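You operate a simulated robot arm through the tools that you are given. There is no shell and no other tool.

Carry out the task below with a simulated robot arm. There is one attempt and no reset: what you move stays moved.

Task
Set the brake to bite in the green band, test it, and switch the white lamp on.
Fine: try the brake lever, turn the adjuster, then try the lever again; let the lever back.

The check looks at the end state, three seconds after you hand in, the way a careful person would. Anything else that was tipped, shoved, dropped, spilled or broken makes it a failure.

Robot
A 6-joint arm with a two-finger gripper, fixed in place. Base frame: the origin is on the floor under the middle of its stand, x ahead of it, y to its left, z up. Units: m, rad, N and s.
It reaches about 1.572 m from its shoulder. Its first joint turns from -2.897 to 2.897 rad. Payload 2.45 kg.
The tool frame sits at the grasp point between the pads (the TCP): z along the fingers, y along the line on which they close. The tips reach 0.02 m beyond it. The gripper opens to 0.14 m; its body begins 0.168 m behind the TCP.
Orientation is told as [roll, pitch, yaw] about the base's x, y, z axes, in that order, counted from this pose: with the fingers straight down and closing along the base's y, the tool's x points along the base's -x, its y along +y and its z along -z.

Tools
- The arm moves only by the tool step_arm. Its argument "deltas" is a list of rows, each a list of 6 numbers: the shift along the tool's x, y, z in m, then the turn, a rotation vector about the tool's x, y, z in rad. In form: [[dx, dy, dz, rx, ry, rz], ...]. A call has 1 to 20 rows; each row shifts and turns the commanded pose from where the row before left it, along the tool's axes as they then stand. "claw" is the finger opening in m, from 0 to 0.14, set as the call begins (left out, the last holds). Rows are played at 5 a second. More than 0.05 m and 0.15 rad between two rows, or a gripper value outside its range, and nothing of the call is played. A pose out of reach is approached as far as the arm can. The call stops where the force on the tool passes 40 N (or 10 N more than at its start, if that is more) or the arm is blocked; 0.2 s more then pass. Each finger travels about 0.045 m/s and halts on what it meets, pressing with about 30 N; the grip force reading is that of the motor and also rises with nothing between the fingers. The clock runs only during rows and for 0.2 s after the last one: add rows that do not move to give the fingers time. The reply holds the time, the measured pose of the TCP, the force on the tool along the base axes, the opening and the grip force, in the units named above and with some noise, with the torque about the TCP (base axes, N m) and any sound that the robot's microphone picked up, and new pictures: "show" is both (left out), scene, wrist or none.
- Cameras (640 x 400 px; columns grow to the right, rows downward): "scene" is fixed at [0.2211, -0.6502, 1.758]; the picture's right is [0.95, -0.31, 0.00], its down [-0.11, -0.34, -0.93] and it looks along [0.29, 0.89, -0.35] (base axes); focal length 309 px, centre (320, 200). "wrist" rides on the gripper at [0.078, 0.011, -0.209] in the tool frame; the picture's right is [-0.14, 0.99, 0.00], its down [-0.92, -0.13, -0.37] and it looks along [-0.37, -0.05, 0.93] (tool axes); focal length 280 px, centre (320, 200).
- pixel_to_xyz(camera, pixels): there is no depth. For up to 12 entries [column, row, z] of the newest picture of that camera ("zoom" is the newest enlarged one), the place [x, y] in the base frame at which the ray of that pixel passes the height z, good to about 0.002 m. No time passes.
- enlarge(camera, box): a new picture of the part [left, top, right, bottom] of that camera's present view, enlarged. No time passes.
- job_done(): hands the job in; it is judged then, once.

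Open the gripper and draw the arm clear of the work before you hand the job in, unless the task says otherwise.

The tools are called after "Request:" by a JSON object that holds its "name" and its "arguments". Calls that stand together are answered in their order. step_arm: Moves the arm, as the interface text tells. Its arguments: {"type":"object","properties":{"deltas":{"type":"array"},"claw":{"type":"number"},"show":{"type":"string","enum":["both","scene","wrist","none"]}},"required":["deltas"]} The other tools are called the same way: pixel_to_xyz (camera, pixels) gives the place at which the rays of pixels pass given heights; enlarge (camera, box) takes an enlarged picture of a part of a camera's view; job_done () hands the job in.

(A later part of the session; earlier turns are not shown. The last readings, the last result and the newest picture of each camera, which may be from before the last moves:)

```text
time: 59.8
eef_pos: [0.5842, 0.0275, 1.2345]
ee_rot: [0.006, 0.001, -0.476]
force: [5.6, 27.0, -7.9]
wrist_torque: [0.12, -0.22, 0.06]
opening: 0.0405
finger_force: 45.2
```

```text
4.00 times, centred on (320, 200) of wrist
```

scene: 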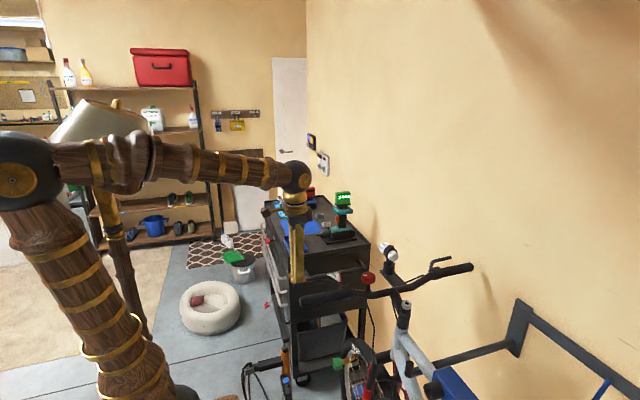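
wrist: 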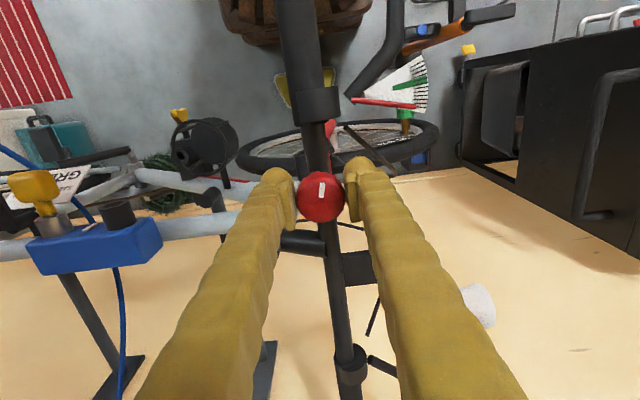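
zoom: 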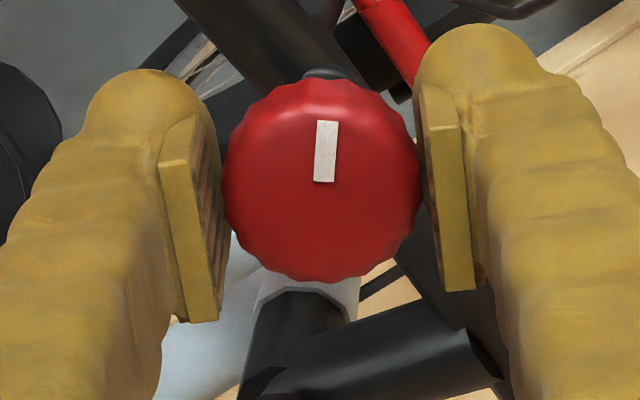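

Mark unchanged relative to the pads (no slip), yaw −0.476. The force trend says the knob centre is ~1.5 mm further in +x, so I shift that way and keep turning.

Request:
{"name": "step_arm", "arguments": {"deltas": [[-0.0007, 0.0004, 0, 0, 0, 0], [-0.0006, 0.0003, 0, 0, 0, 0.02], [0, 0, 0, 0, 0, 0.04], [0, 0, 0, 0, 0, 0.04]], "show": "none"}}

Request:
{"name": "step_arm", "arguments": {"deltas": [[0, 0, 0, 0, 0, 0.04], [0, 0, 0, 0, 0, 0.04], [0, 0, 0, 0, 0, 0.04], [0, 0, 0, 0, 0, 0.04]], "show": "none"}}

Request:
{"name": "enlarge", "arguments": {"camera": "wrist", "box": [240, 150, 400, 250]}}

```text
time: 60.8
eef_pos: [0.5845, 0.0268, 1.2359]
ee_rot: [0.004, 0.001, -0.575]
force: [-18.6, 6.9, -4.8]
wrist_torque: [-0.03, 0.17, -0.01]
opening: 0.0401
finger_force: 44.8
```

```text
time: 61.8
eef_pos: [0.5844, 0.025, 1.2355]
ee_rot: [0.001, 0.001, -0.739]
force: [-12.7, -12.3, -11.1]
wrist_torque: [-0.34, -0.12, 0.0]
opening: 0.0399
finger_force: 45.5
```

```text
4.00 times, centred on (320, 200) of wrist
```

zoom: 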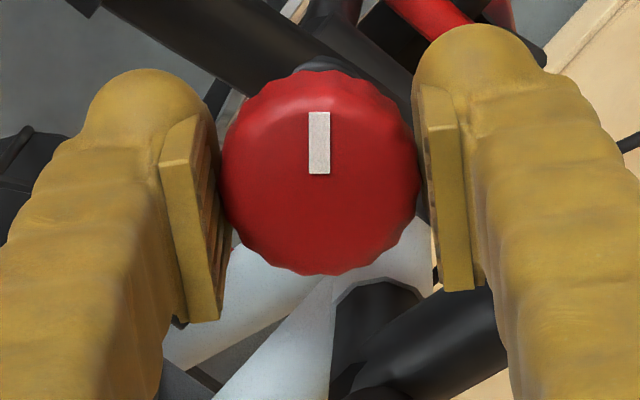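

Yaw −0.74 with ~4° slip: net ≈0.67 rad this grasp. I nudge −0.3 mm in tool y and continue to ≈−1.2.

Request:
{"name": "step_arm", "arguments": {"deltas": [[0, -0.0003, 0, 0, 0, 0.03], [0, 0, 0, 0, 0, 0.04], [0, 0, 0, 0, 0, 0.04], [0, 0, 0, 0, 0, 0.04]], "show": "none"}}

Request:
{"name": "step_arm", "arguments": {"deltas": [[0, 0, 0, 0, 0, 0.04], [0, 0, 0, 0, 0, 0.04], [0, 0, 0, 0, 0, 0.04], [0, 0, 0, 0, 0, 0.04]], "show": "none"}}

Request:
{"name": "enlarge", "arguments": {"camera": "wrist", "box": [240, 150, 400, 250]}}

```text
time: 62.8
eef_pos: [0.5851, 0.0269, 1.2352]
ee_rot: [0.002, 0.001, -0.888]
force: [4.4, -23.6, -7.6]
wrist_torque: [-0.38, -0.17, 0.01]
opening: 0.04
finger_force: 44.9
```

```text
time: 63.8
eef_pos: [0.5846, 0.0272, 1.2351]
ee_rot: [0.002, 0.006, -1.046]
force: [6.2, 18.7, -11.5]
wrist_torque: [0.39, 0.0, 0.01]
opening: 0.0391
finger_force: 44.6
```

```text
4.00 times, centred on (320, 200) of wrist
```

zoom: 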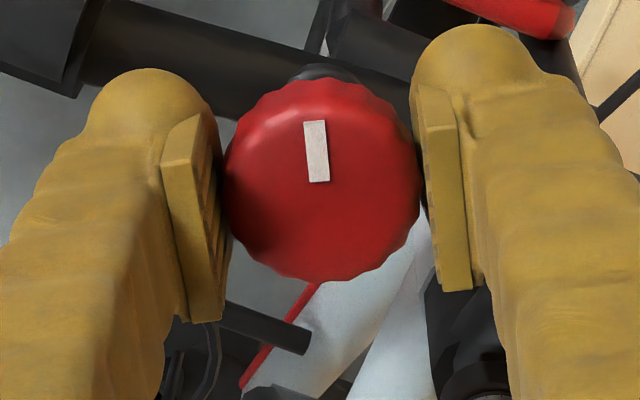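

Net ≈0.885 rad this grasp (mark drifted ~9°). I turn about 0.2 rad further to reach the ≈1.1 target.

Request:
{"name": "step_arm", "arguments": {"deltas": [[0, 0.0002, 0, 0, 0, 0.04], [0, 0, 0, 0, 0, 0.04], [0, 0, 0, 0, 0, 0.04], [0, 0, 0, 0, 0, 0.04], [0, 0, 0, 0, 0, 0.04], [0, 0, 0, 0, 0, 0]], "show": "none"}}

Request:
{"name": "step_arm", "arguments": {"deltas": [[0, 0, 0, 0, 0, 0], [0, 0, 0, 0, 0, 0], [0, 0, 0, 0, 0, 0]], "claw": 0.064, "show": "wrist"}}

Request:
{"name": "enlarge", "arguments": {"camera": "wrist", "box": [240, 150, 400, 250]}}

```text
time: 65.2
eef_pos: [0.5847, 0.0284, 1.2351]
ee_rot: [0.002, 0.004, -1.246]
force: [-4.3, 29.4, -1.9]
wrist_torque: [0.43, 0.11, -0.04]
opening: 0.0387
finger_force: 44.4
```

```text
time: 66.0
eef_pos: [0.5856, 0.0256, 1.2338]
ee_rot: [0.003, 0.005, -1.245]
force: [-0.8, 0.4, 0.7]
wrist_torque: [0.02, 0.05, 0.02]
opening: 0.0638
finger_force: 0.1
```

wrist: 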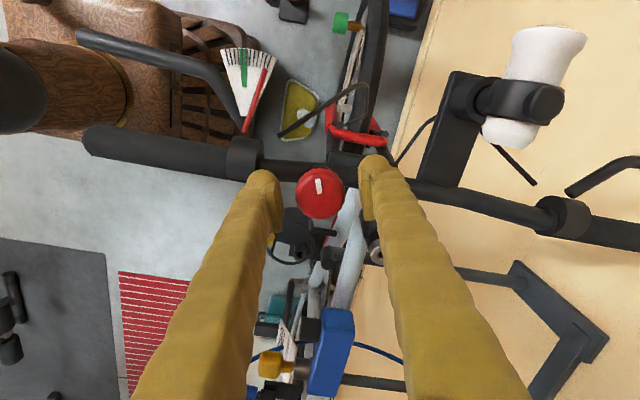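

```text
4.00 times, centred on (320, 200) of wrist
```

zoom: 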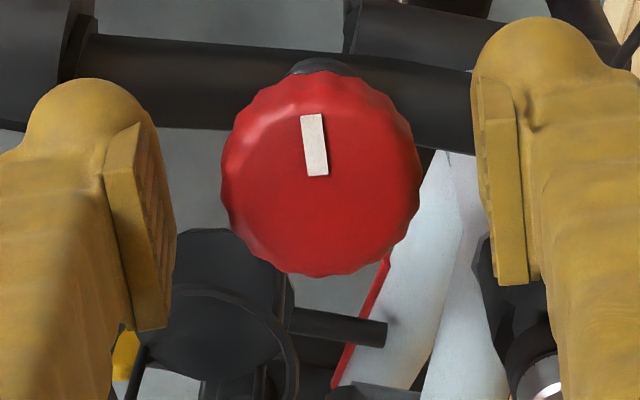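

Net turn this grasp ≈1.085 rad. The wrist view now shows the dial at (248,90) from above; I enlarge it to refine the dial's geometry before leaving.

Request:
{"name": "enlarge", "arguments": {"camera": "wrist", "box": [190, 40, 318, 120]}}

Request:
{"name": "step_arm", "arguments": {"deltas": [[0, 0, -0.04, 0, 0, 0], [0, 0, -0.04, 0, 0, 0], [0, 0, -0.04, 0, 0, -0.1], [0, 0, -0.03, 0, 0, -0.145], [0, 0, 0, 0, 0, -0.145], [0, 0, 0, 0, 0, -0.145], [0, 0, 0, 0, 0, -0.145], [0, 0, 0, 0, 0, -0.145], [0, 0, 0, 0, 0, -0.145], [0, 0, 0, 0, 0, -0.145], [0, 0, 0, 0, 0, -0.13], [0, 0, 0, 0, 0, 0]], "show": "wrist"}}

Request:
{"name": "enlarge", "arguments": {"camera": "wrist", "box": [240, 110, 400, 210]}}

```text
5.00 times, centred on (254, 80) of wrist
```

zoom: 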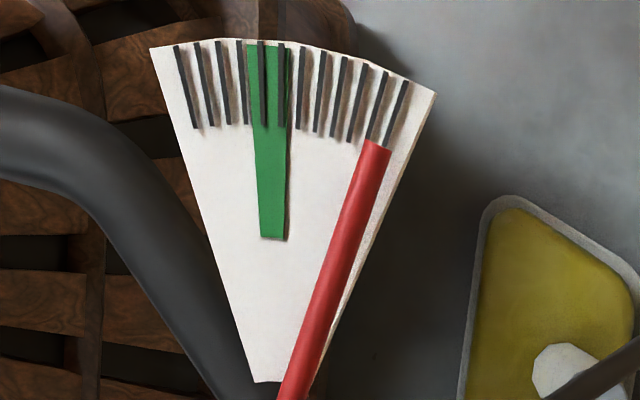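

```text
time: 68.6
eef_pos: [0.5847, 0.0253, 1.3842]
ee_rot: [0.004, -0.003, 0.001]
force: [-0.1, -0.1, -0.8]
wrist_torque: [-0.02, -0.01, 0.0]
opening: 0.0639
finger_force: 0.0
```

wrist: 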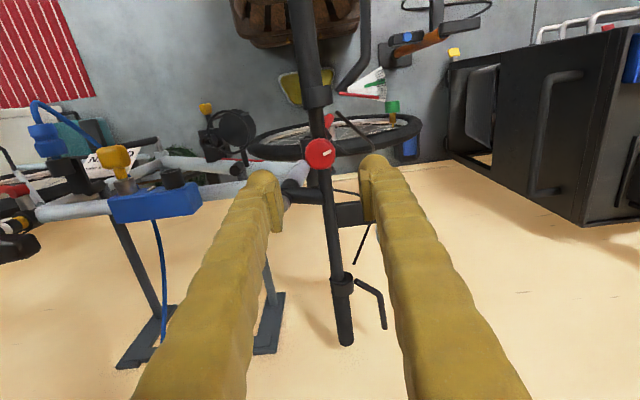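

```text
4.00 times, centred on (320, 160) of wrist
```

zoom: 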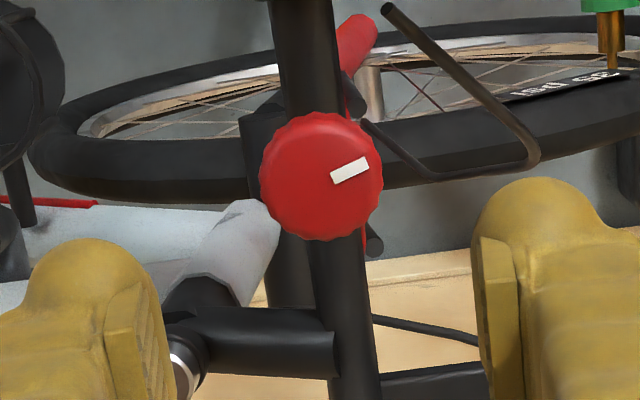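

Knob mark now points to the right-up (≈65° further clockwise). I go back to the lever and test again.

Request:
{"name": "step_arm", "arguments": {"deltas": [[0.036, 0.03, 0, 0, 0, 0], [0.036, 0.03, 0, 0, 0, 0], [0.036, 0.03, 0, 0, 0, 0], [0.036, 0.03, 0, 0, 0, 0], [0.0355, 0.025, 0, 0, 0, 0], [0, 0, 0.045, 0, 0, 0], [0, 0, 0.045, 0, 0, 0], [0, 0, 0.045, 0, 0, 0], [0, 0, 0.045, 0, 0, 0], [0, 0, 0.014, 0, 0, 0], [0, -0.008, 0, 0, 0, 0], [0, -0.008, 0, 0, 0, 0], [0, 0, 0, 0, 0, 0]], "claw": 0, "show": "none"}}

Request:
{"name": "step_arm", "arguments": {"deltas": [[0, -0.004, 0, 0, 0, 0], [0, -0.004, 0, 0, 0, 0], [0, -0.004, 0, 0, 0, 0], [0, -0.004, 0, 0, 0, 0], [0, -0.004, 0, 0, 0, 0], [0, -0.004, 0, 0, 0, 0], [0, -0.004, 0, 0, 0, 0], [0, -0.004, 0, 0, 0, 0], [0, 0, 0, 0, 0, 0]], "show": "none"}}

Request:
{"name": "enlarge", "arguments": {"camera": "scene", "box": [320, 266, 352, 286]}}

```text
time: 71.4
eef_pos: [0.4052, 0.1564, 1.1926]
ee_rot: [0.004, -0.001, 0.0]
force: [0.1, -0.2, -0.3]
wrist_torque: [0.0, -0.01, 0.02]
opening: 0.0
finger_force: 29.9
```

```text
time: 73.4
eef_pos: [0.4057, 0.1246, 1.1915]
ee_rot: [0.004, -0.002, -0.001]
force: [-0.1, 1.3, 0.3]
wrist_torque: [-0.01, 0.0, 0.03]
opening: 0.0001
finger_force: 29.5
```

```text
16.00 times, centred on (336, 276) of scene
```

zoom: 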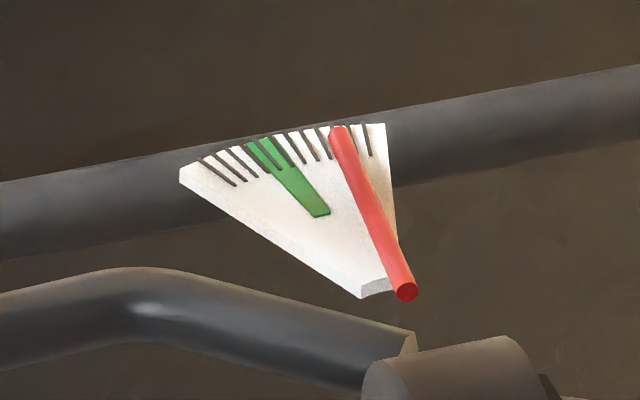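

Lever moving freely at y=0.1246. I continue in small steps, looking for the new bite.

Request:
{"name": "step_arm", "arguments": {"deltas": [[0, -0.003, 0, 0, 0, 0], [0, 0, 0, 0, 0, 0]], "show": "none"}}

Request:
{"name": "step_arm", "arguments": {"deltas": [[0, -0.003, 0, 0, 0, 0], [0, 0, 0, 0, 0, 0]], "show": "none"}}

Request:
{"name": "step_arm", "arguments": {"deltas": [[0, -0.003, 0, 0, 0, 0], [0, 0, 0, 0, 0, 0]], "show": "none"}}

Request:
{"name": "step_arm", "arguments": {"deltas": [[0, -0.002, 0, 0, 0, 0], [0, 0, 0, 0, 0, 0]], "show": "none"}}

Request:
{"name": "step_arm", "arguments": {"deltas": [[0, -0.002, 0, 0, 0, 0], [0, 0, 0, 0, 0, 0]], "show": "none"}}

Request:
{"name": "step_arm", "arguments": {"deltas": [[0, -0.002, 0, 0, 0, 0], [0, 0, 0, 0, 0, 0]], "show": "none"}}

Request:
{"name": "enlarge", "arguments": {"camera": "scene", "box": [320, 266, 352, 286]}}

```text
time: 74.0
eef_pos: [0.4061, 0.1222, 1.1911]
ee_rot: [0.004, 0.0, -0.001]
force: [-0.9, 0.5, -0.6]
wrist_torque: [0.01, 0.02, 0.01]
opening: 0.0001
finger_force: 29.3
```

```text
time: 74.6
eef_pos: [0.4071, 0.1188, 1.1912]
ee_rot: [0.003, -0.001, -0.001]
force: [0.1, 1.3, 0.6]
wrist_torque: [-0.06, -0.01, -0.01]
opening: 0.0
finger_force: 29.4
```

```text
time: 75.2
eef_pos: [0.4049, 0.1147, 1.1919]
ee_rot: [0.003, -0.003, 0.001]
force: [-0.8, 0.3, 0.6]
wrist_torque: [0.01, -0.02, -0.01]
opening: 0.0002
finger_force: 28.8
```

```text
time: 75.8
eef_pos: [0.4044, 0.1131, 1.1915]
ee_rot: [0.004, 0.0, 0.0]
force: [-1.1, 0.2, 0.7]
wrist_torque: [0.01, -0.03, 0.01]
opening: 0.0001
finger_force: 29.2
```

```text
time: 76.4
eef_pos: [0.4047, 0.1109, 1.1911]
ee_rot: [0.004, -0.001, -0.001]
force: [0.7, 0.9, 0.5]
wrist_torque: [0.0, -0.01, -0.02]
opening: 0.0001
finger_force: 29.6
```

```text
time: 77.0
eef_pos: [0.4058, 0.1093, 1.1904]
ee_rot: [0.004, -0.002, -0.002]
force: [-1.0, 1.3, 0.3]
wrist_torque: [0.01, 0.02, -0.01]
opening: 0.0001
finger_force: 29.1
```

```text
16.00 times, centred on (336, 276) of scene
```

zoom: 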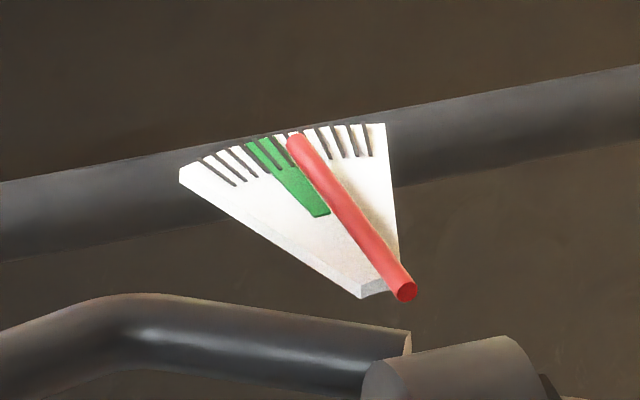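

Still no bite at 0.109. I continue in 2 mm steps.

Request:
{"name": "step_arm", "arguments": {"deltas": [[0, -0.002, 0, 0, 0, 0], [0, 0, 0, 0, 0, 0]], "show": "none"}}

Request:
{"name": "step_arm", "arguments": {"deltas": [[0, -0.002, 0, 0, 0, 0], [0, 0, 0, 0, 0, 0]], "show": "none"}}

Request:
{"name": "step_arm", "arguments": {"deltas": [[0, -0.002, 0, 0, 0, 0], [0, 0, 0, 0, 0, 0]], "show": "none"}}

Request:
{"name": "step_arm", "arguments": {"deltas": [[0, -0.001, 0, 0, 0, 0], [0, 0, 0, 0, 0, 0]], "show": "none"}}

Request:
{"name": "step_arm", "arguments": {"deltas": [[0, -0.001, 0, 0, 0, 0], [0, 0, 0, 0, 0, 0]], "show": "wrist"}}

Request:
{"name": "enlarge", "arguments": {"camera": "scene", "box": [320, 266, 352, 286]}}

Request:
{"name": "enlarge", "arguments": {"camera": "wrist", "box": [270, 270, 366, 330]}}

```text
time: 77.6
eef_pos: [0.4049, 0.107, 1.1908]
ee_rot: [0.004, -0.001, -0.001]
force: [1.2, 1.5, -0.3]
wrist_torque: [0.01, -0.02, 0.01]
opening: 0.0001
finger_force: 29.6
```

```text
time: 78.2
eef_pos: [0.406, 0.1054, 1.1905]
ee_rot: [0.004, -0.003, 0.0]
force: [-0.4, 0.5, 0.5]
wrist_torque: [-0.01, 0.02, 0.01]
opening: 0.0001
finger_force: 29.2
```

```text
time: 78.8
eef_pos: [0.404, 0.1044, 1.1909]
ee_rot: [0.006, -0.002, 0.0]
force: [-0.8, 9.5, -0.7]
wrist_torque: [-0.03, -0.01, 0.1]
opening: 0.0002
finger_force: 29.5
```

```text
time: 79.4
eef_pos: [0.4046, 0.1026, 1.1912]
ee_rot: [0.005, -0.002, 0.002]
force: [1.1, 14.2, 0.9]
wrist_torque: [-0.09, 0.0, 0.2]
opening: 0.0
finger_force: 29.9
```

```text
time: 80.0
eef_pos: [0.4044, 0.1026, 1.1914]
ee_rot: [0.005, -0.001, 0.001]
force: [-9.4, 28.3, -4.7]
wrist_torque: [0.04, 0.06, 0.15]
opening: 0.0003
finger_force: 29.1
```

wrist: 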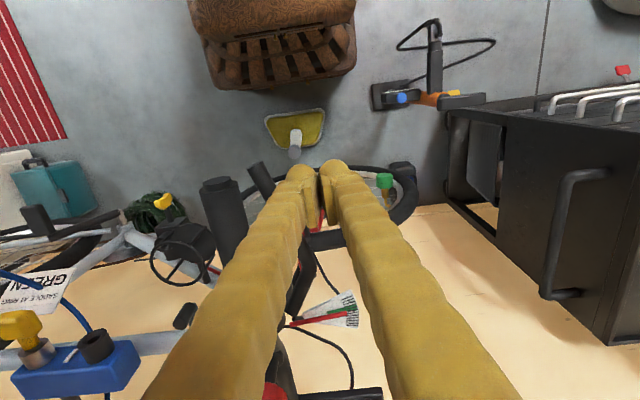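

```text
16.00 times, centred on (336, 276) of scene
```

zoom: 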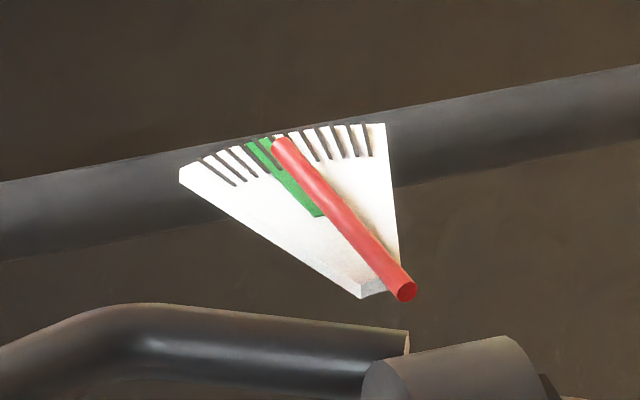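

```text
6.67 times, centred on (318, 300) of wrist
```

zoom: 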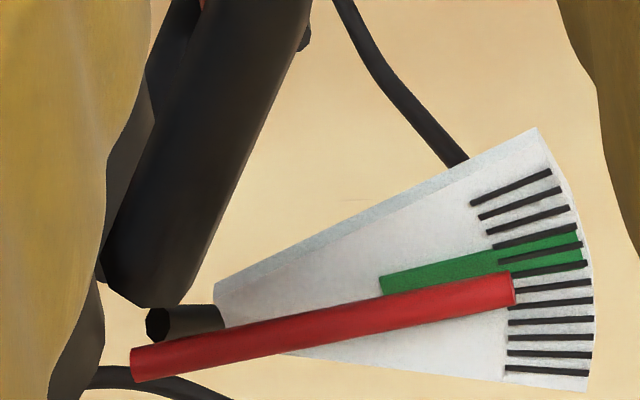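

Bite now starts at y≈0.1045–0.105, and from the wrist view the needle lies over the green band. To remove parallax doubt, I triangulate dial corners, green ends and needle ends in both views.

Request:
{"name": "enlarge", "arguments": {"camera": "wrist", "box": [270, 270, 366, 330]}}

Request:
{"name": "pixel_to_xyz", "arguments": {"camera": "zoom", "pixels": [[537, 130, 1.2], [590, 392, 1.2], [380, 277, 1.2], [383, 293, 1.2], [577, 228, 1.2], [584, 266, 1.2], [137, 362, 1.21], [513, 288, 1.21], [214, 290, 1.2], [537, 130, 1.19], [590, 392, 1.19], [137, 362, 1.2]]}}

Request:
{"name": "enlarge", "arguments": {"camera": "scene", "box": [320, 266, 352, 286]}}

Request:
{"name": "pixel_to_xyz", "arguments": {"camera": "zoom", "pixels": [[180, 170, 1.2], [385, 124, 1.2], [315, 218, 1.2], [330, 213, 1.2], [246, 143, 1.2], [277, 136, 1.2], [407, 291, 1.21], [277, 145, 1.21], [360, 285, 1.2], [180, 170, 1.19], [385, 124, 1.19], [407, 291, 1.2]]}}

```text
6.67 times, centred on (318, 300) of wrist
```

zoom: 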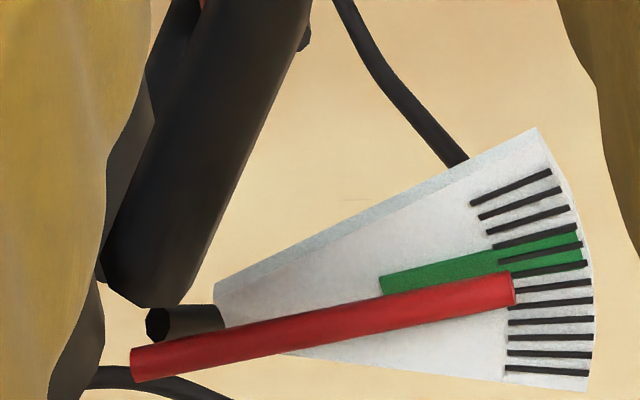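

```text
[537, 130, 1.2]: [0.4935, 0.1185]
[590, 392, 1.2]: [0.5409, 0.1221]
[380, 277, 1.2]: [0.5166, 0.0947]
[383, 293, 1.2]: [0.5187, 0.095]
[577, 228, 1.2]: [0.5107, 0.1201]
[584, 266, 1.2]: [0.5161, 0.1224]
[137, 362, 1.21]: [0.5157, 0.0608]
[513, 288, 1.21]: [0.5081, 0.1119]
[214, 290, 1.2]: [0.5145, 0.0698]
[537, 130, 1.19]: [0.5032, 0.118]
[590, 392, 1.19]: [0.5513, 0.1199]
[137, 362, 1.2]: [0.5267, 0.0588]
```

```text
16.00 times, centred on (336, 276) of scene
```

zoom: 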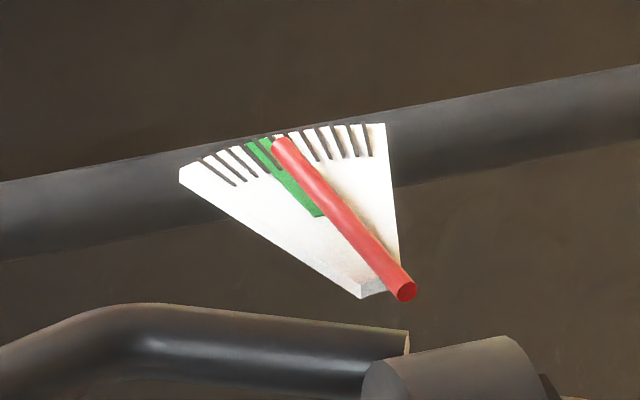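

```text
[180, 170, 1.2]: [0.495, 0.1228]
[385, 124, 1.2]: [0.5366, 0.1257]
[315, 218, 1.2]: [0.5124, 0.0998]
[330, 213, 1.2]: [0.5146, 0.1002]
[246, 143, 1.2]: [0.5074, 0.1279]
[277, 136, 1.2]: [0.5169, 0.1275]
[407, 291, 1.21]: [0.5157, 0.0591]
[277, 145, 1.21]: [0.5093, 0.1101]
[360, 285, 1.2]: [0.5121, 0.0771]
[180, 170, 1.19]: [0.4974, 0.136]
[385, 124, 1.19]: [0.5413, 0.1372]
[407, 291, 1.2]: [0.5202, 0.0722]
```

Bite starts at y≈0.105 and at 28 N the needle reads ~1–2° past the green's centre (half-width ≈3°). I back off to the force onset and view the needle there precisely.

Request:
{"name": "step_arm", "arguments": {"deltas": [[0, 0.001, 0, 0, 0, 0], [0, 0.001, 0, 0, 0, 0], [0, 0, 0, 0, 0, 0]], "show": "none"}}

Request:
{"name": "enlarge", "arguments": {"camera": "wrist", "box": [270, 270, 366, 330]}}

Request:
{"name": "enlarge", "arguments": {"camera": "scene", "box": [322, 267, 346, 282]}}

```text
time: 80.8
eef_pos: [0.4052, 0.1032, 1.1913]
ee_rot: [0.002, -0.002, 0.0]
force: [-5.7, 10.3, 2.6]
wrist_torque: [-0.07, -0.05, -0.02]
opening: 0.0
finger_force: 29.4
```

```text
6.67 times, centred on (318, 300) of wrist
```

zoom: 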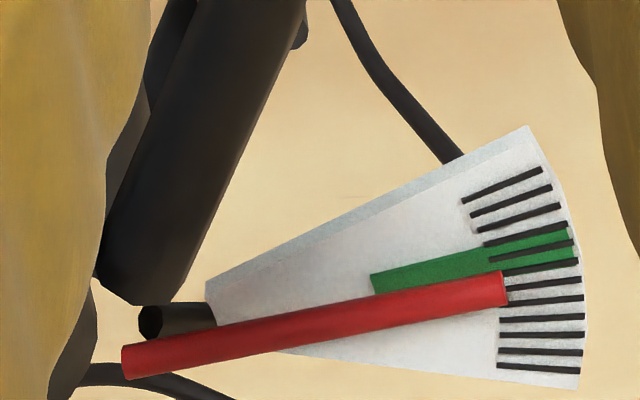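

```text
16.00 times, centred on (334, 274) of scene
```

zoom: 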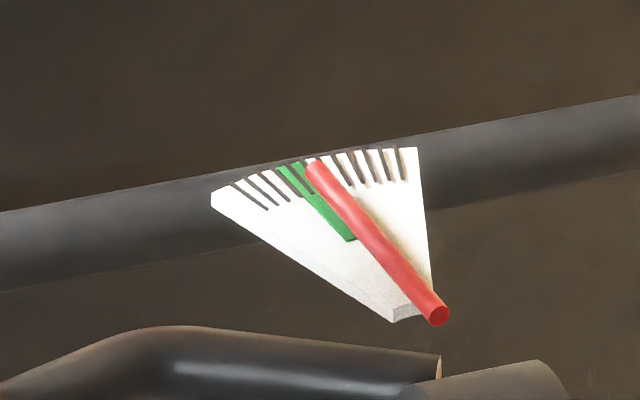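

At onset the needle lies within the green, ~1° from its centre and well inside its ±3° band. I give a firm test squeeze (up to the ~35–40 N limit) to confirm the bite, then view.

Request:
{"name": "step_arm", "arguments": {"deltas": [[0, -0.0015, 0, 0, 0, 0], [0, -0.0015, 0, 0, 0, 0], [0, 0, 0, 0, 0, 0], [0, 0, 0, 0, 0, 0]], "show": "none"}}

Request:
{"name": "enlarge", "arguments": {"camera": "wrist", "box": [270, 270, 366, 330]}}

```text
time: 81.4
eef_pos: [0.4053, 0.1027, 1.191]
ee_rot: [0.009, -0.003, -0.001]
force: [-6.2, 27.5, 0.8]
wrist_torque: [-0.1, -0.03, 0.23]
opening: 0.0
finger_force: 29.6
stopped in row 2: the force on the tool passed its limit at 45 N (the readings are from after the stop); the commanded pose is now the measured one
```

```text
6.67 times, centred on (318, 300) of wrist
```

zoom: 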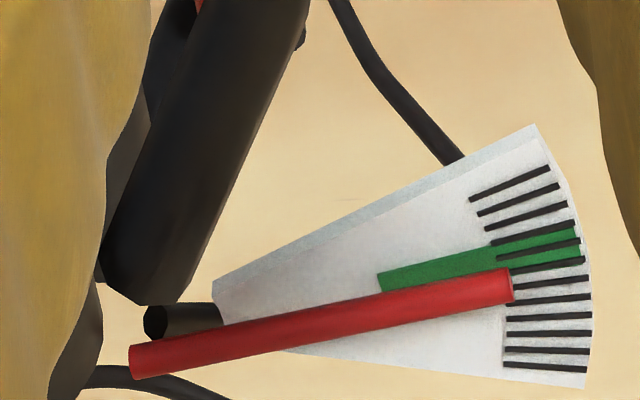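

The brake bites firmly (45 N peak) with the needle in the green. Now I let the lever back slowly and retreat up.

Request:
{"name": "step_arm", "arguments": {"deltas": [[0, 0.005, 0, 0, 0, 0], [0, 0.008, 0, 0, 0, 0], [0, 0.008, 0, 0, 0, 0], [0, 0.008, 0, 0, 0, 0], [0, 0.01, 0, 0, 0, 0], [0, 0.02, 0, 0, 0, 0], [0, 0.02, 0, 0, 0, 0], [0, 0, -0.045, 0, 0, 0], [0, 0, -0.045, 0, 0, 0], [0, 0, -0.045, 0, 0, 0], [0, 0, -0.045, 0, 0, 0], [0, 0, -0.02, 0, 0, 0], [0, 0, 0, 0, 0, 0]], "show": "scene"}}

Request:
{"name": "enlarge", "arguments": {"camera": "scene", "box": [280, 240, 408, 320]}}

```text
time: 84.2
eef_pos: [0.4058, 0.1811, 1.3931]
ee_rot: [0.006, 0.0, 0.001]
force: [-0.7, 0.1, -0.4]
wrist_torque: [0.06, 0.06, -0.03]
opening: 0.0001
finger_force: 29.5
```

scene: 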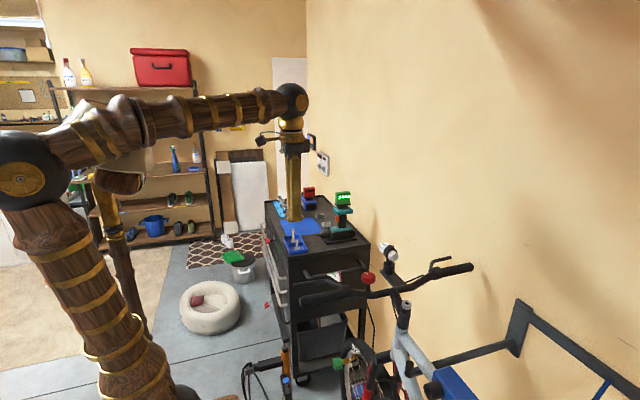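

```text
5.00 times, centred on (344, 280) of scene
```

zoom: 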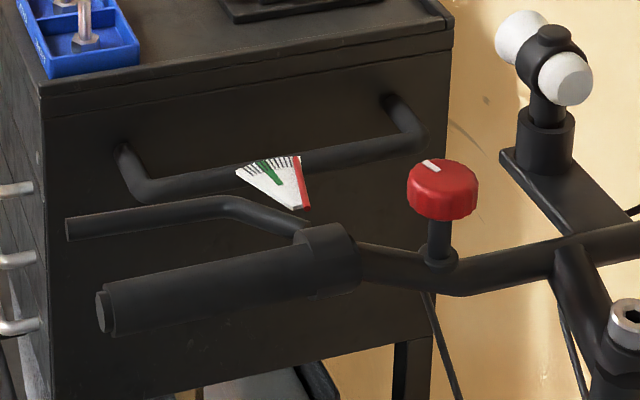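

Lever is back at rest. Now the lamp: I open the gripper wide (to see between the fingers) and move above it at about (0.60, 0.12, 1.42).

Request:
{"name": "step_arm", "arguments": {"deltas": [[-0.039, -0.012, -0.006, 0, 0, 0], [-0.039, -0.012, -0.006, 0, 0, 0], [-0.039, -0.012, -0.006, 0, 0, 0], [-0.039, -0.012, -0.006, 0, 0, 0], [-0.039, -0.012, -0.006, 0, 0, 0], [0, 0, 0, 0, 0, 0], [0, 0, 0, 0, 0, 0]], "claw": 0.14, "show": "both"}}

Request:
{"name": "enlarge", "arguments": {"camera": "wrist", "box": [260, 180, 388, 260]}}

```text
time: 85.8
eef_pos: [0.5985, 0.1196, 1.4231]
ee_rot: [0.007, -0.001, -0.001]
force: [0.1, 0.8, 0.5]
wrist_torque: [-0.01, 0.0, -0.01]
opening: 0.1399
finger_force: 0.1
```

scene: 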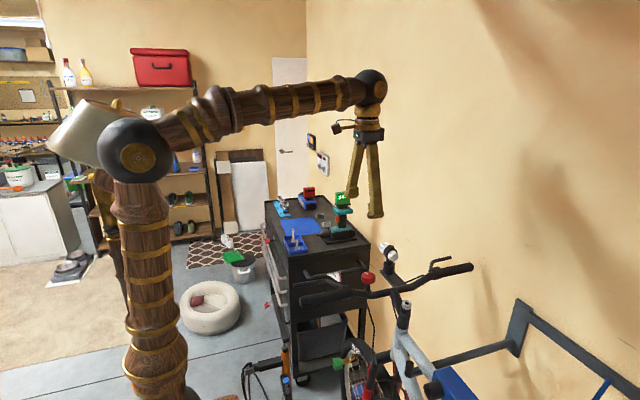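
wrist: 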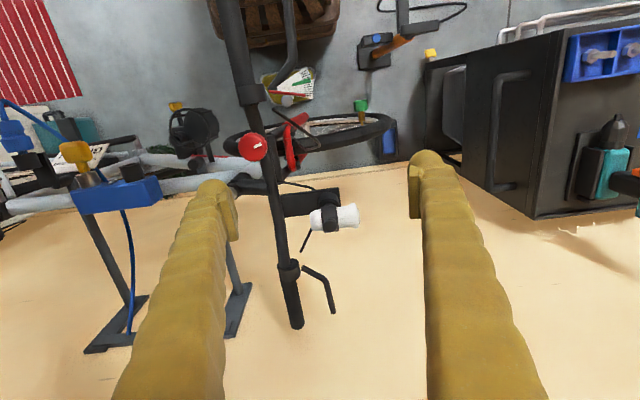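

```text
5.00 times, centred on (324, 220) of wrist
```

zoom: 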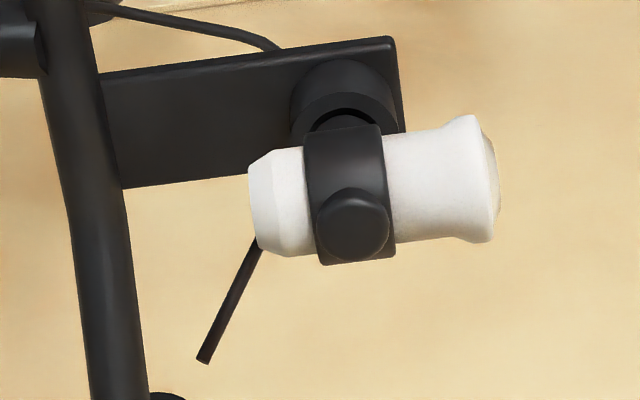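

The lamp's round top button shows at wrist (330,224) and scene (391,246). I compute its location precisely.

Request:
{"name": "pixel_to_xyz", "arguments": {"camera": "wrist", "pixels": [[330.4, 224.4, 1.25], [330.4, 224.4, 1.26], [330.4, 224.4, 1.27], [330.4, 224.4, 1.28], [323, 213, 1.24], [323, 213, 1.25]]}}

Request:
{"name": "pixel_to_xyz", "arguments": {"camera": "scene", "pixels": [[391, 246.4, 1.25], [391, 246.4, 1.26], [391, 246.4, 1.27], [391, 246.4, 1.28]]}}

Request:
{"name": "enlarge", "arguments": {"camera": "scene", "box": [370, 235, 418, 265]}}

```text
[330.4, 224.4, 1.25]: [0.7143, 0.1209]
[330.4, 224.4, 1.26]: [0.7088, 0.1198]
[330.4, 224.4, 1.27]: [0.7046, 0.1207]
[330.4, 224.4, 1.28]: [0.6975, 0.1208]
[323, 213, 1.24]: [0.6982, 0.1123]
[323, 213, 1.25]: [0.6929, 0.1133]
```

```text
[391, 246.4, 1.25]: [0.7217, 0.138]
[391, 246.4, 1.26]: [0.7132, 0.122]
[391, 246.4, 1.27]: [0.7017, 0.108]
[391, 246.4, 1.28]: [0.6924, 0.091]
```

```text
13.33 times, centred on (394, 250) of scene
```

zoom: 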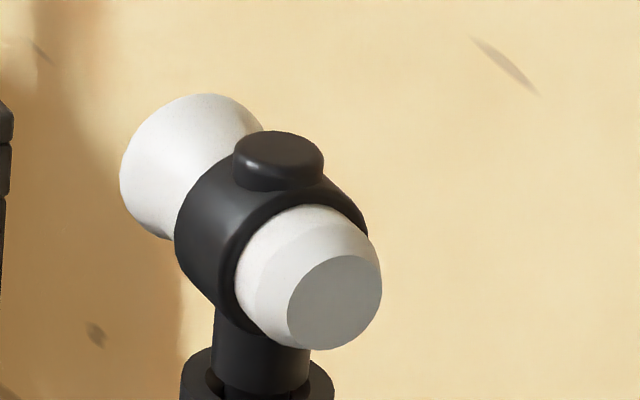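

Button top is ≈(0.709, 0.120, 1.261), ~2 cm wide. I'll press it with one fingertip: close the fingers and position TCP at (0.709, 0.103) so the +y fingertip is over the button.

Request:
{"name": "step_arm", "arguments": {"deltas": [[-0.037, -0.0055, 0, 0, 0, 0], [-0.037, -0.0055, 0, 0, 0, 0], [-0.0365, -0.0056, 0, 0, 0, 0], [0, 0, 0.03, 0, 0, 0], [0, 0, 0.03, 0, 0, 0], [0, 0, 0, 0, 0, 0], [0, 0, 0, 0, 0, 0], [0, 0, 0, 0, 0, 0]], "claw": 0, "show": "both"}}

Request:
{"name": "enlarge", "arguments": {"camera": "scene", "box": [360, 210, 424, 250]}}

Request:
{"name": "enlarge", "arguments": {"camera": "wrist", "box": [260, 130, 388, 210]}}

```text
time: 87.6
eef_pos: [0.7116, 0.1037, 1.3613]
ee_rot: [0.006, 0.0, 0.002]
force: [0.1, 0.7, 0.4]
wrist_torque: [-0.03, 0.0, -0.04]
opening: 0.0
finger_force: 15.9
```

scene: 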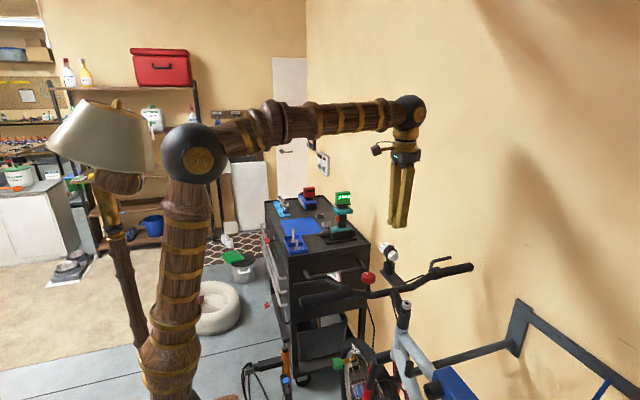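
wrist: 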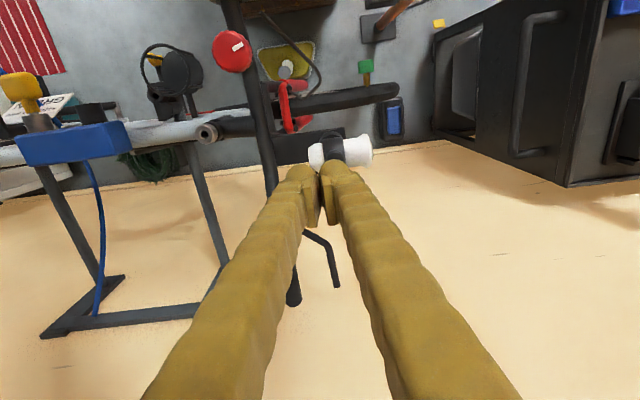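

```text
10.00 times, centred on (392, 230) of scene
```

zoom: 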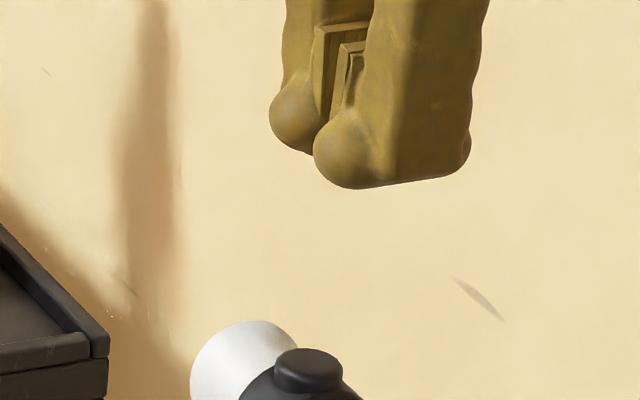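

```text
5.00 times, centred on (324, 170) of wrist
```

zoom: 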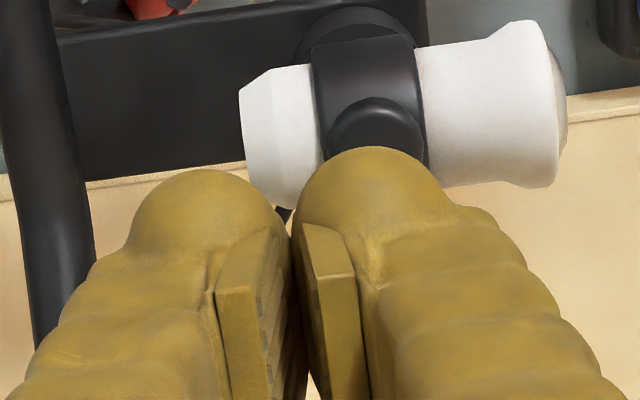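

The +y fingertip lines up over the button. I descend to just above it (TCP z≈1.287).

Request:
{"name": "step_arm", "arguments": {"deltas": [[0, 0, 0.03, 0, 0, 0], [0, 0, 0.03, 0, 0, 0], [0.0015, -0.0005, 0.012, 0, 0, 0], [0, 0, 0, 0, 0, 0]], "show": "both"}}

Request:
{"name": "enlarge", "arguments": {"camera": "scene", "box": [360, 225, 424, 265]}}

Request:
{"name": "enlarge", "arguments": {"camera": "wrist", "box": [260, 130, 388, 210]}}

```text
time: 88.6
eef_pos: [0.7105, 0.1025, 1.2909]
ee_rot: [0.006, -0.001, 0.0]
force: [-0.1, -0.4, 0.9]
wrist_torque: [0.04, 0.0, -0.02]
opening: 0.0
finger_force: 29.5
```

scene: 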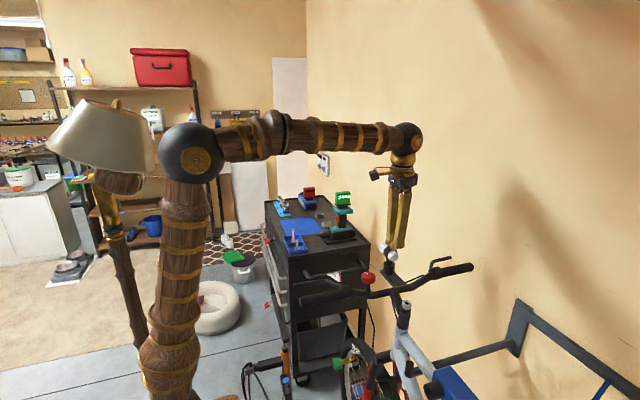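
wrist: 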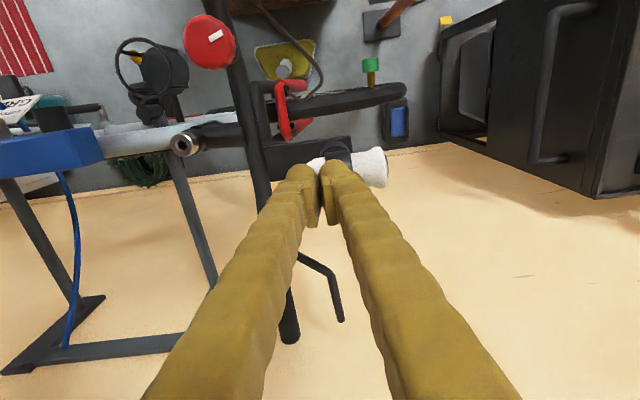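

```text
10.00 times, centred on (392, 245) of scene
```

zoom: 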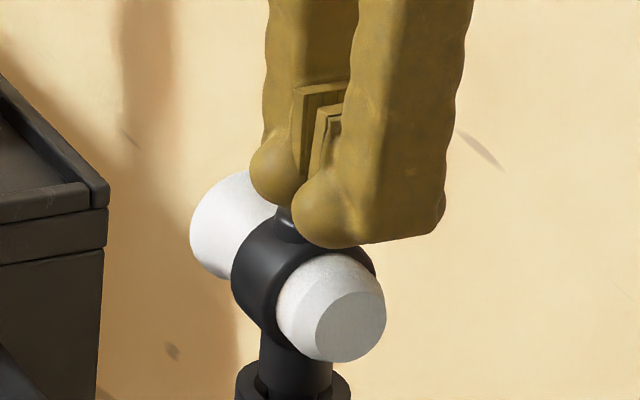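

```text
5.00 times, centred on (324, 170) of wrist
```

zoom: 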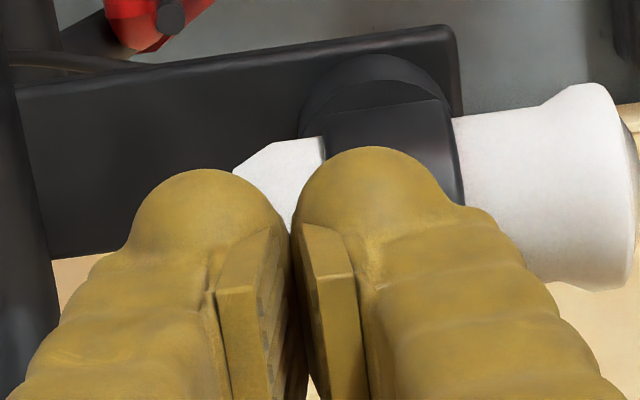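

The fingertip is ~1 cm above the button. I press down in 2 mm steps, watching force and sound.

Request:
{"name": "step_arm", "arguments": {"deltas": [[0, 0, 0.002, 0, 0, 0], [0, 0, 0.002, 0, 0, 0], [0, 0, 0, 0, 0, 0]], "show": "none"}}

Request:
{"name": "step_arm", "arguments": {"deltas": [[0, 0, 0.002, 0, 0, 0], [0, 0, 0, 0, 0, 0]], "show": "none"}}

Request:
{"name": "step_arm", "arguments": {"deltas": [[0, 0, 0.002, 0, 0, 0], [0, 0, 0, 0, 0, 0]], "show": "none"}}

Request:
{"name": "enlarge", "arguments": {"camera": "scene", "box": [360, 225, 424, 265]}}

```text
time: 89.4
eef_pos: [0.7103, 0.1018, 1.2851]
ee_rot: [0.007, 0.0, 0.0]
force: [-0.1, 0.0, 0.7]
wrist_torque: [-0.01, 0.0, 0.0]
opening: 0.0
finger_force: 29.6
```

```text
time: 90.0
eef_pos: [0.71, 0.1013, 1.2848]
ee_rot: [0.007, 0.002, 0.0]
force: [0.4, -0.1, 0.8]
wrist_torque: [-0.03, 0.01, -0.02]
opening: 0.0
finger_force: 29.7
```

```text
time: 90.6
eef_pos: [0.7083, 0.102, 1.2817]
ee_rot: [0.006, -0.001, 0.0]
force: [-0.1, 0.6, 0.3]
wrist_torque: [0.03, 0.01, -0.05]
opening: 0.0003
finger_force: 28.6
```

```text
10.00 times, centred on (392, 245) of scene
```

zoom: 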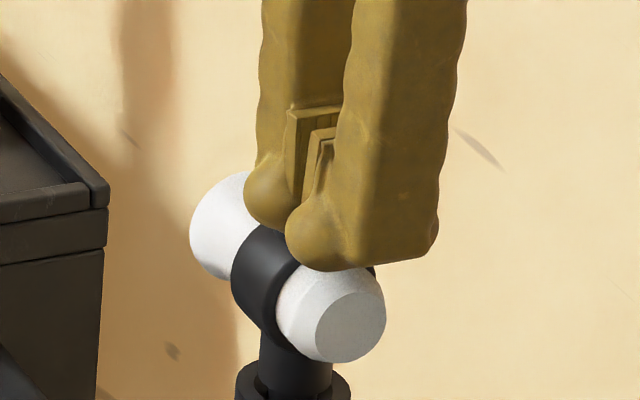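

No contact yet at z=1.2817. I continue in 1 mm steps.

Request:
{"name": "step_arm", "arguments": {"deltas": [[0, 0, 0.001, 0, 0, 0], [0, 0, 0, 0, 0, 0]], "show": "none"}}

Request:
{"name": "step_arm", "arguments": {"deltas": [[0, 0, 0.001, 0, 0, 0], [0, 0, 0, 0, 0, 0]], "show": "none"}}

Request:
{"name": "step_arm", "arguments": {"deltas": [[0, 0, 0.001, 0, 0, 0], [0, 0, 0, 0, 0, 0]], "show": "none"}}

Request:
{"name": "enlarge", "arguments": {"camera": "scene", "box": [360, 225, 424, 265]}}

```text
time: 91.2
eef_pos: [0.71, 0.1035, 1.2812]
ee_rot: [0.006, -0.002, 0.001]
force: [-0.7, 0.2, 0.5]
wrist_torque: [0.04, 0.01, 0.01]
opening: 0.0002
finger_force: 29.7
```

```text
time: 91.8
eef_pos: [0.7089, 0.1022, 1.2803]
ee_rot: [0.007, 0.0, -0.001]
force: [0.3, -0.3, 1.2]
wrist_torque: [0.01, -0.02, 0.01]
opening: 0.0
finger_force: 29.8
```

```text
time: 92.4
eef_pos: [0.7094, 0.1025, 1.2786]
ee_rot: [0.006, 0.0, -0.001]
force: [-0.6, 0.3, 0.6]
wrist_torque: [0.01, 0.01, -0.02]
opening: 0.0
finger_force: 29.5
heard: click
```

```text
10.00 times, centred on (392, 245) of scene
```

zoom: 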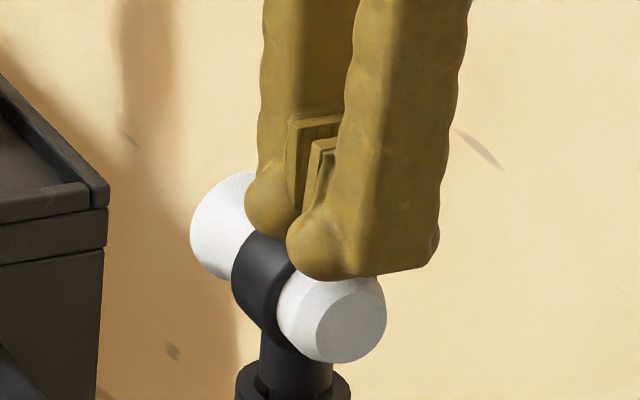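

A click was heard at z≈1.2786: the button actuated. I lift straight off and look at the lamp.

Request:
{"name": "step_arm", "arguments": {"deltas": [[0, 0, -0.005, 0, 0, 0], [0, 0, -0.02, 0, 0, 0], [0, 0, -0.04, 0, 0, 0], [0, 0, -0.04, 0, 0, 0], [0, 0, 0, 0, 0, 0]], "show": "both"}}

Request:
{"name": "enlarge", "arguments": {"camera": "scene", "box": [360, 225, 424, 265]}}

Request:
{"name": "enlarge", "arguments": {"camera": "wrist", "box": [260, 110, 420, 210]}}

```text
time: 93.6
eef_pos: [0.7088, 0.1028, 1.3827]
ee_rot: [0.009, 0.0, 0.001]
force: [0.6, -0.2, 0.0]
wrist_torque: [0.01, 0.01, -0.01]
opening: 0.0
finger_force: 29.7
```

scene: 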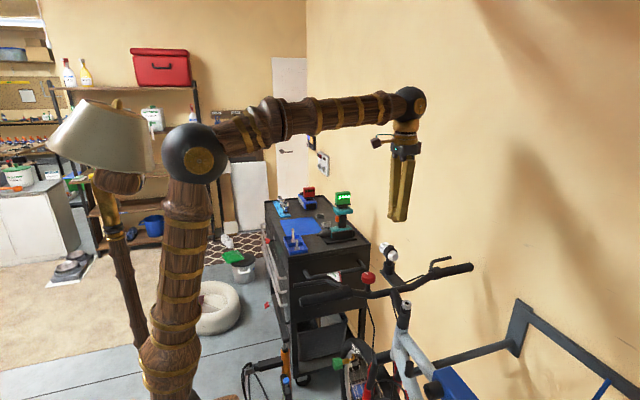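
wrist: 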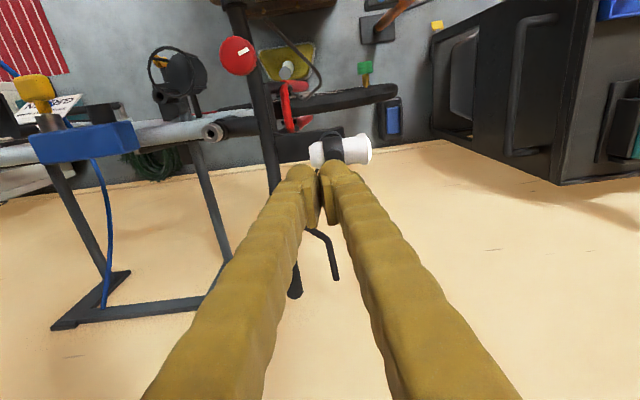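

```text
10.00 times, centred on (392, 245) of scene
```

zoom: 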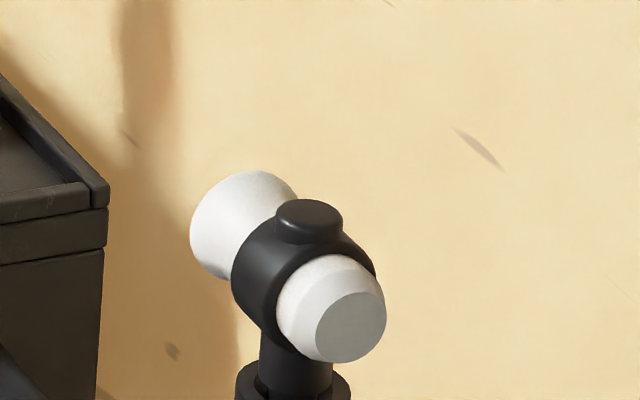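

```text
4.00 times, centred on (340, 160) of wrist
```

zoom: 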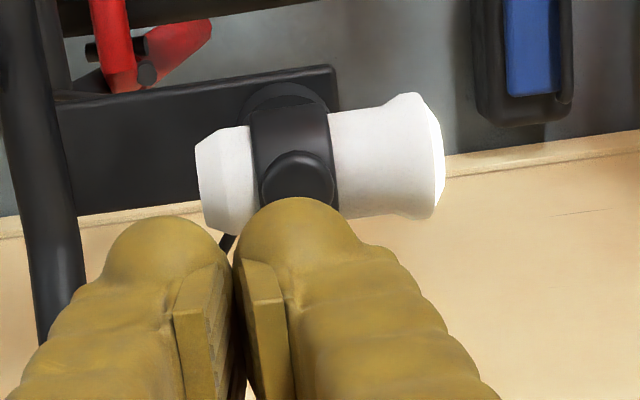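

The lens end at wrist zoom (440,170) looks brighter now. I move to the +y side to view the lens and confirm the lamp is lit.

Request:
{"name": "step_arm", "arguments": {"deltas": [[0.02, 0.04, -0.01, 0, 0, 0], [0.02, 0.04, -0.01, 0, 0, 0], [0.02, 0.04, 0, 0, 0, 0], [0.02, 0.04, 0, 0, 0, 0], [0.02, 0.04, 0, 0, 0, 0], [0, 0.03, 0, 0, 0, 0], [0, 0, 0, 0, 0, 0]], "show": "wrist"}}

Request:
{"name": "enlarge", "arguments": {"camera": "wrist", "box": [130, 180, 290, 280]}}

```text
time: 95.2
eef_pos: [0.609, 0.3311, 1.4073]
ee_rot: [0.007, 0.001, 0.0]
force: [-0.4, 0.5, -0.3]
wrist_torque: [-0.02, -0.03, 0.0]
opening: 0.0001
finger_force: 29.0
```

wrist: 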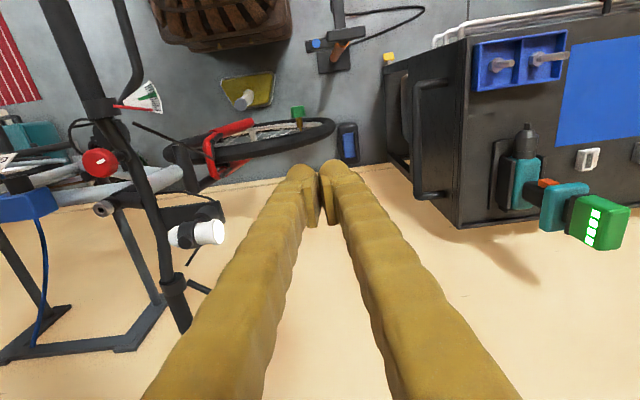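

```text
4.00 times, centred on (210, 230) of wrist
```

zoom: 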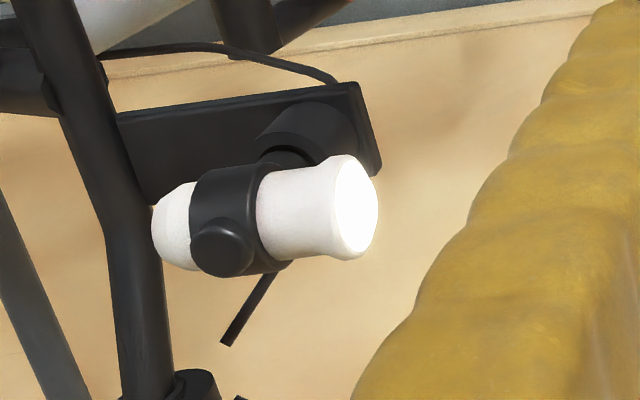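

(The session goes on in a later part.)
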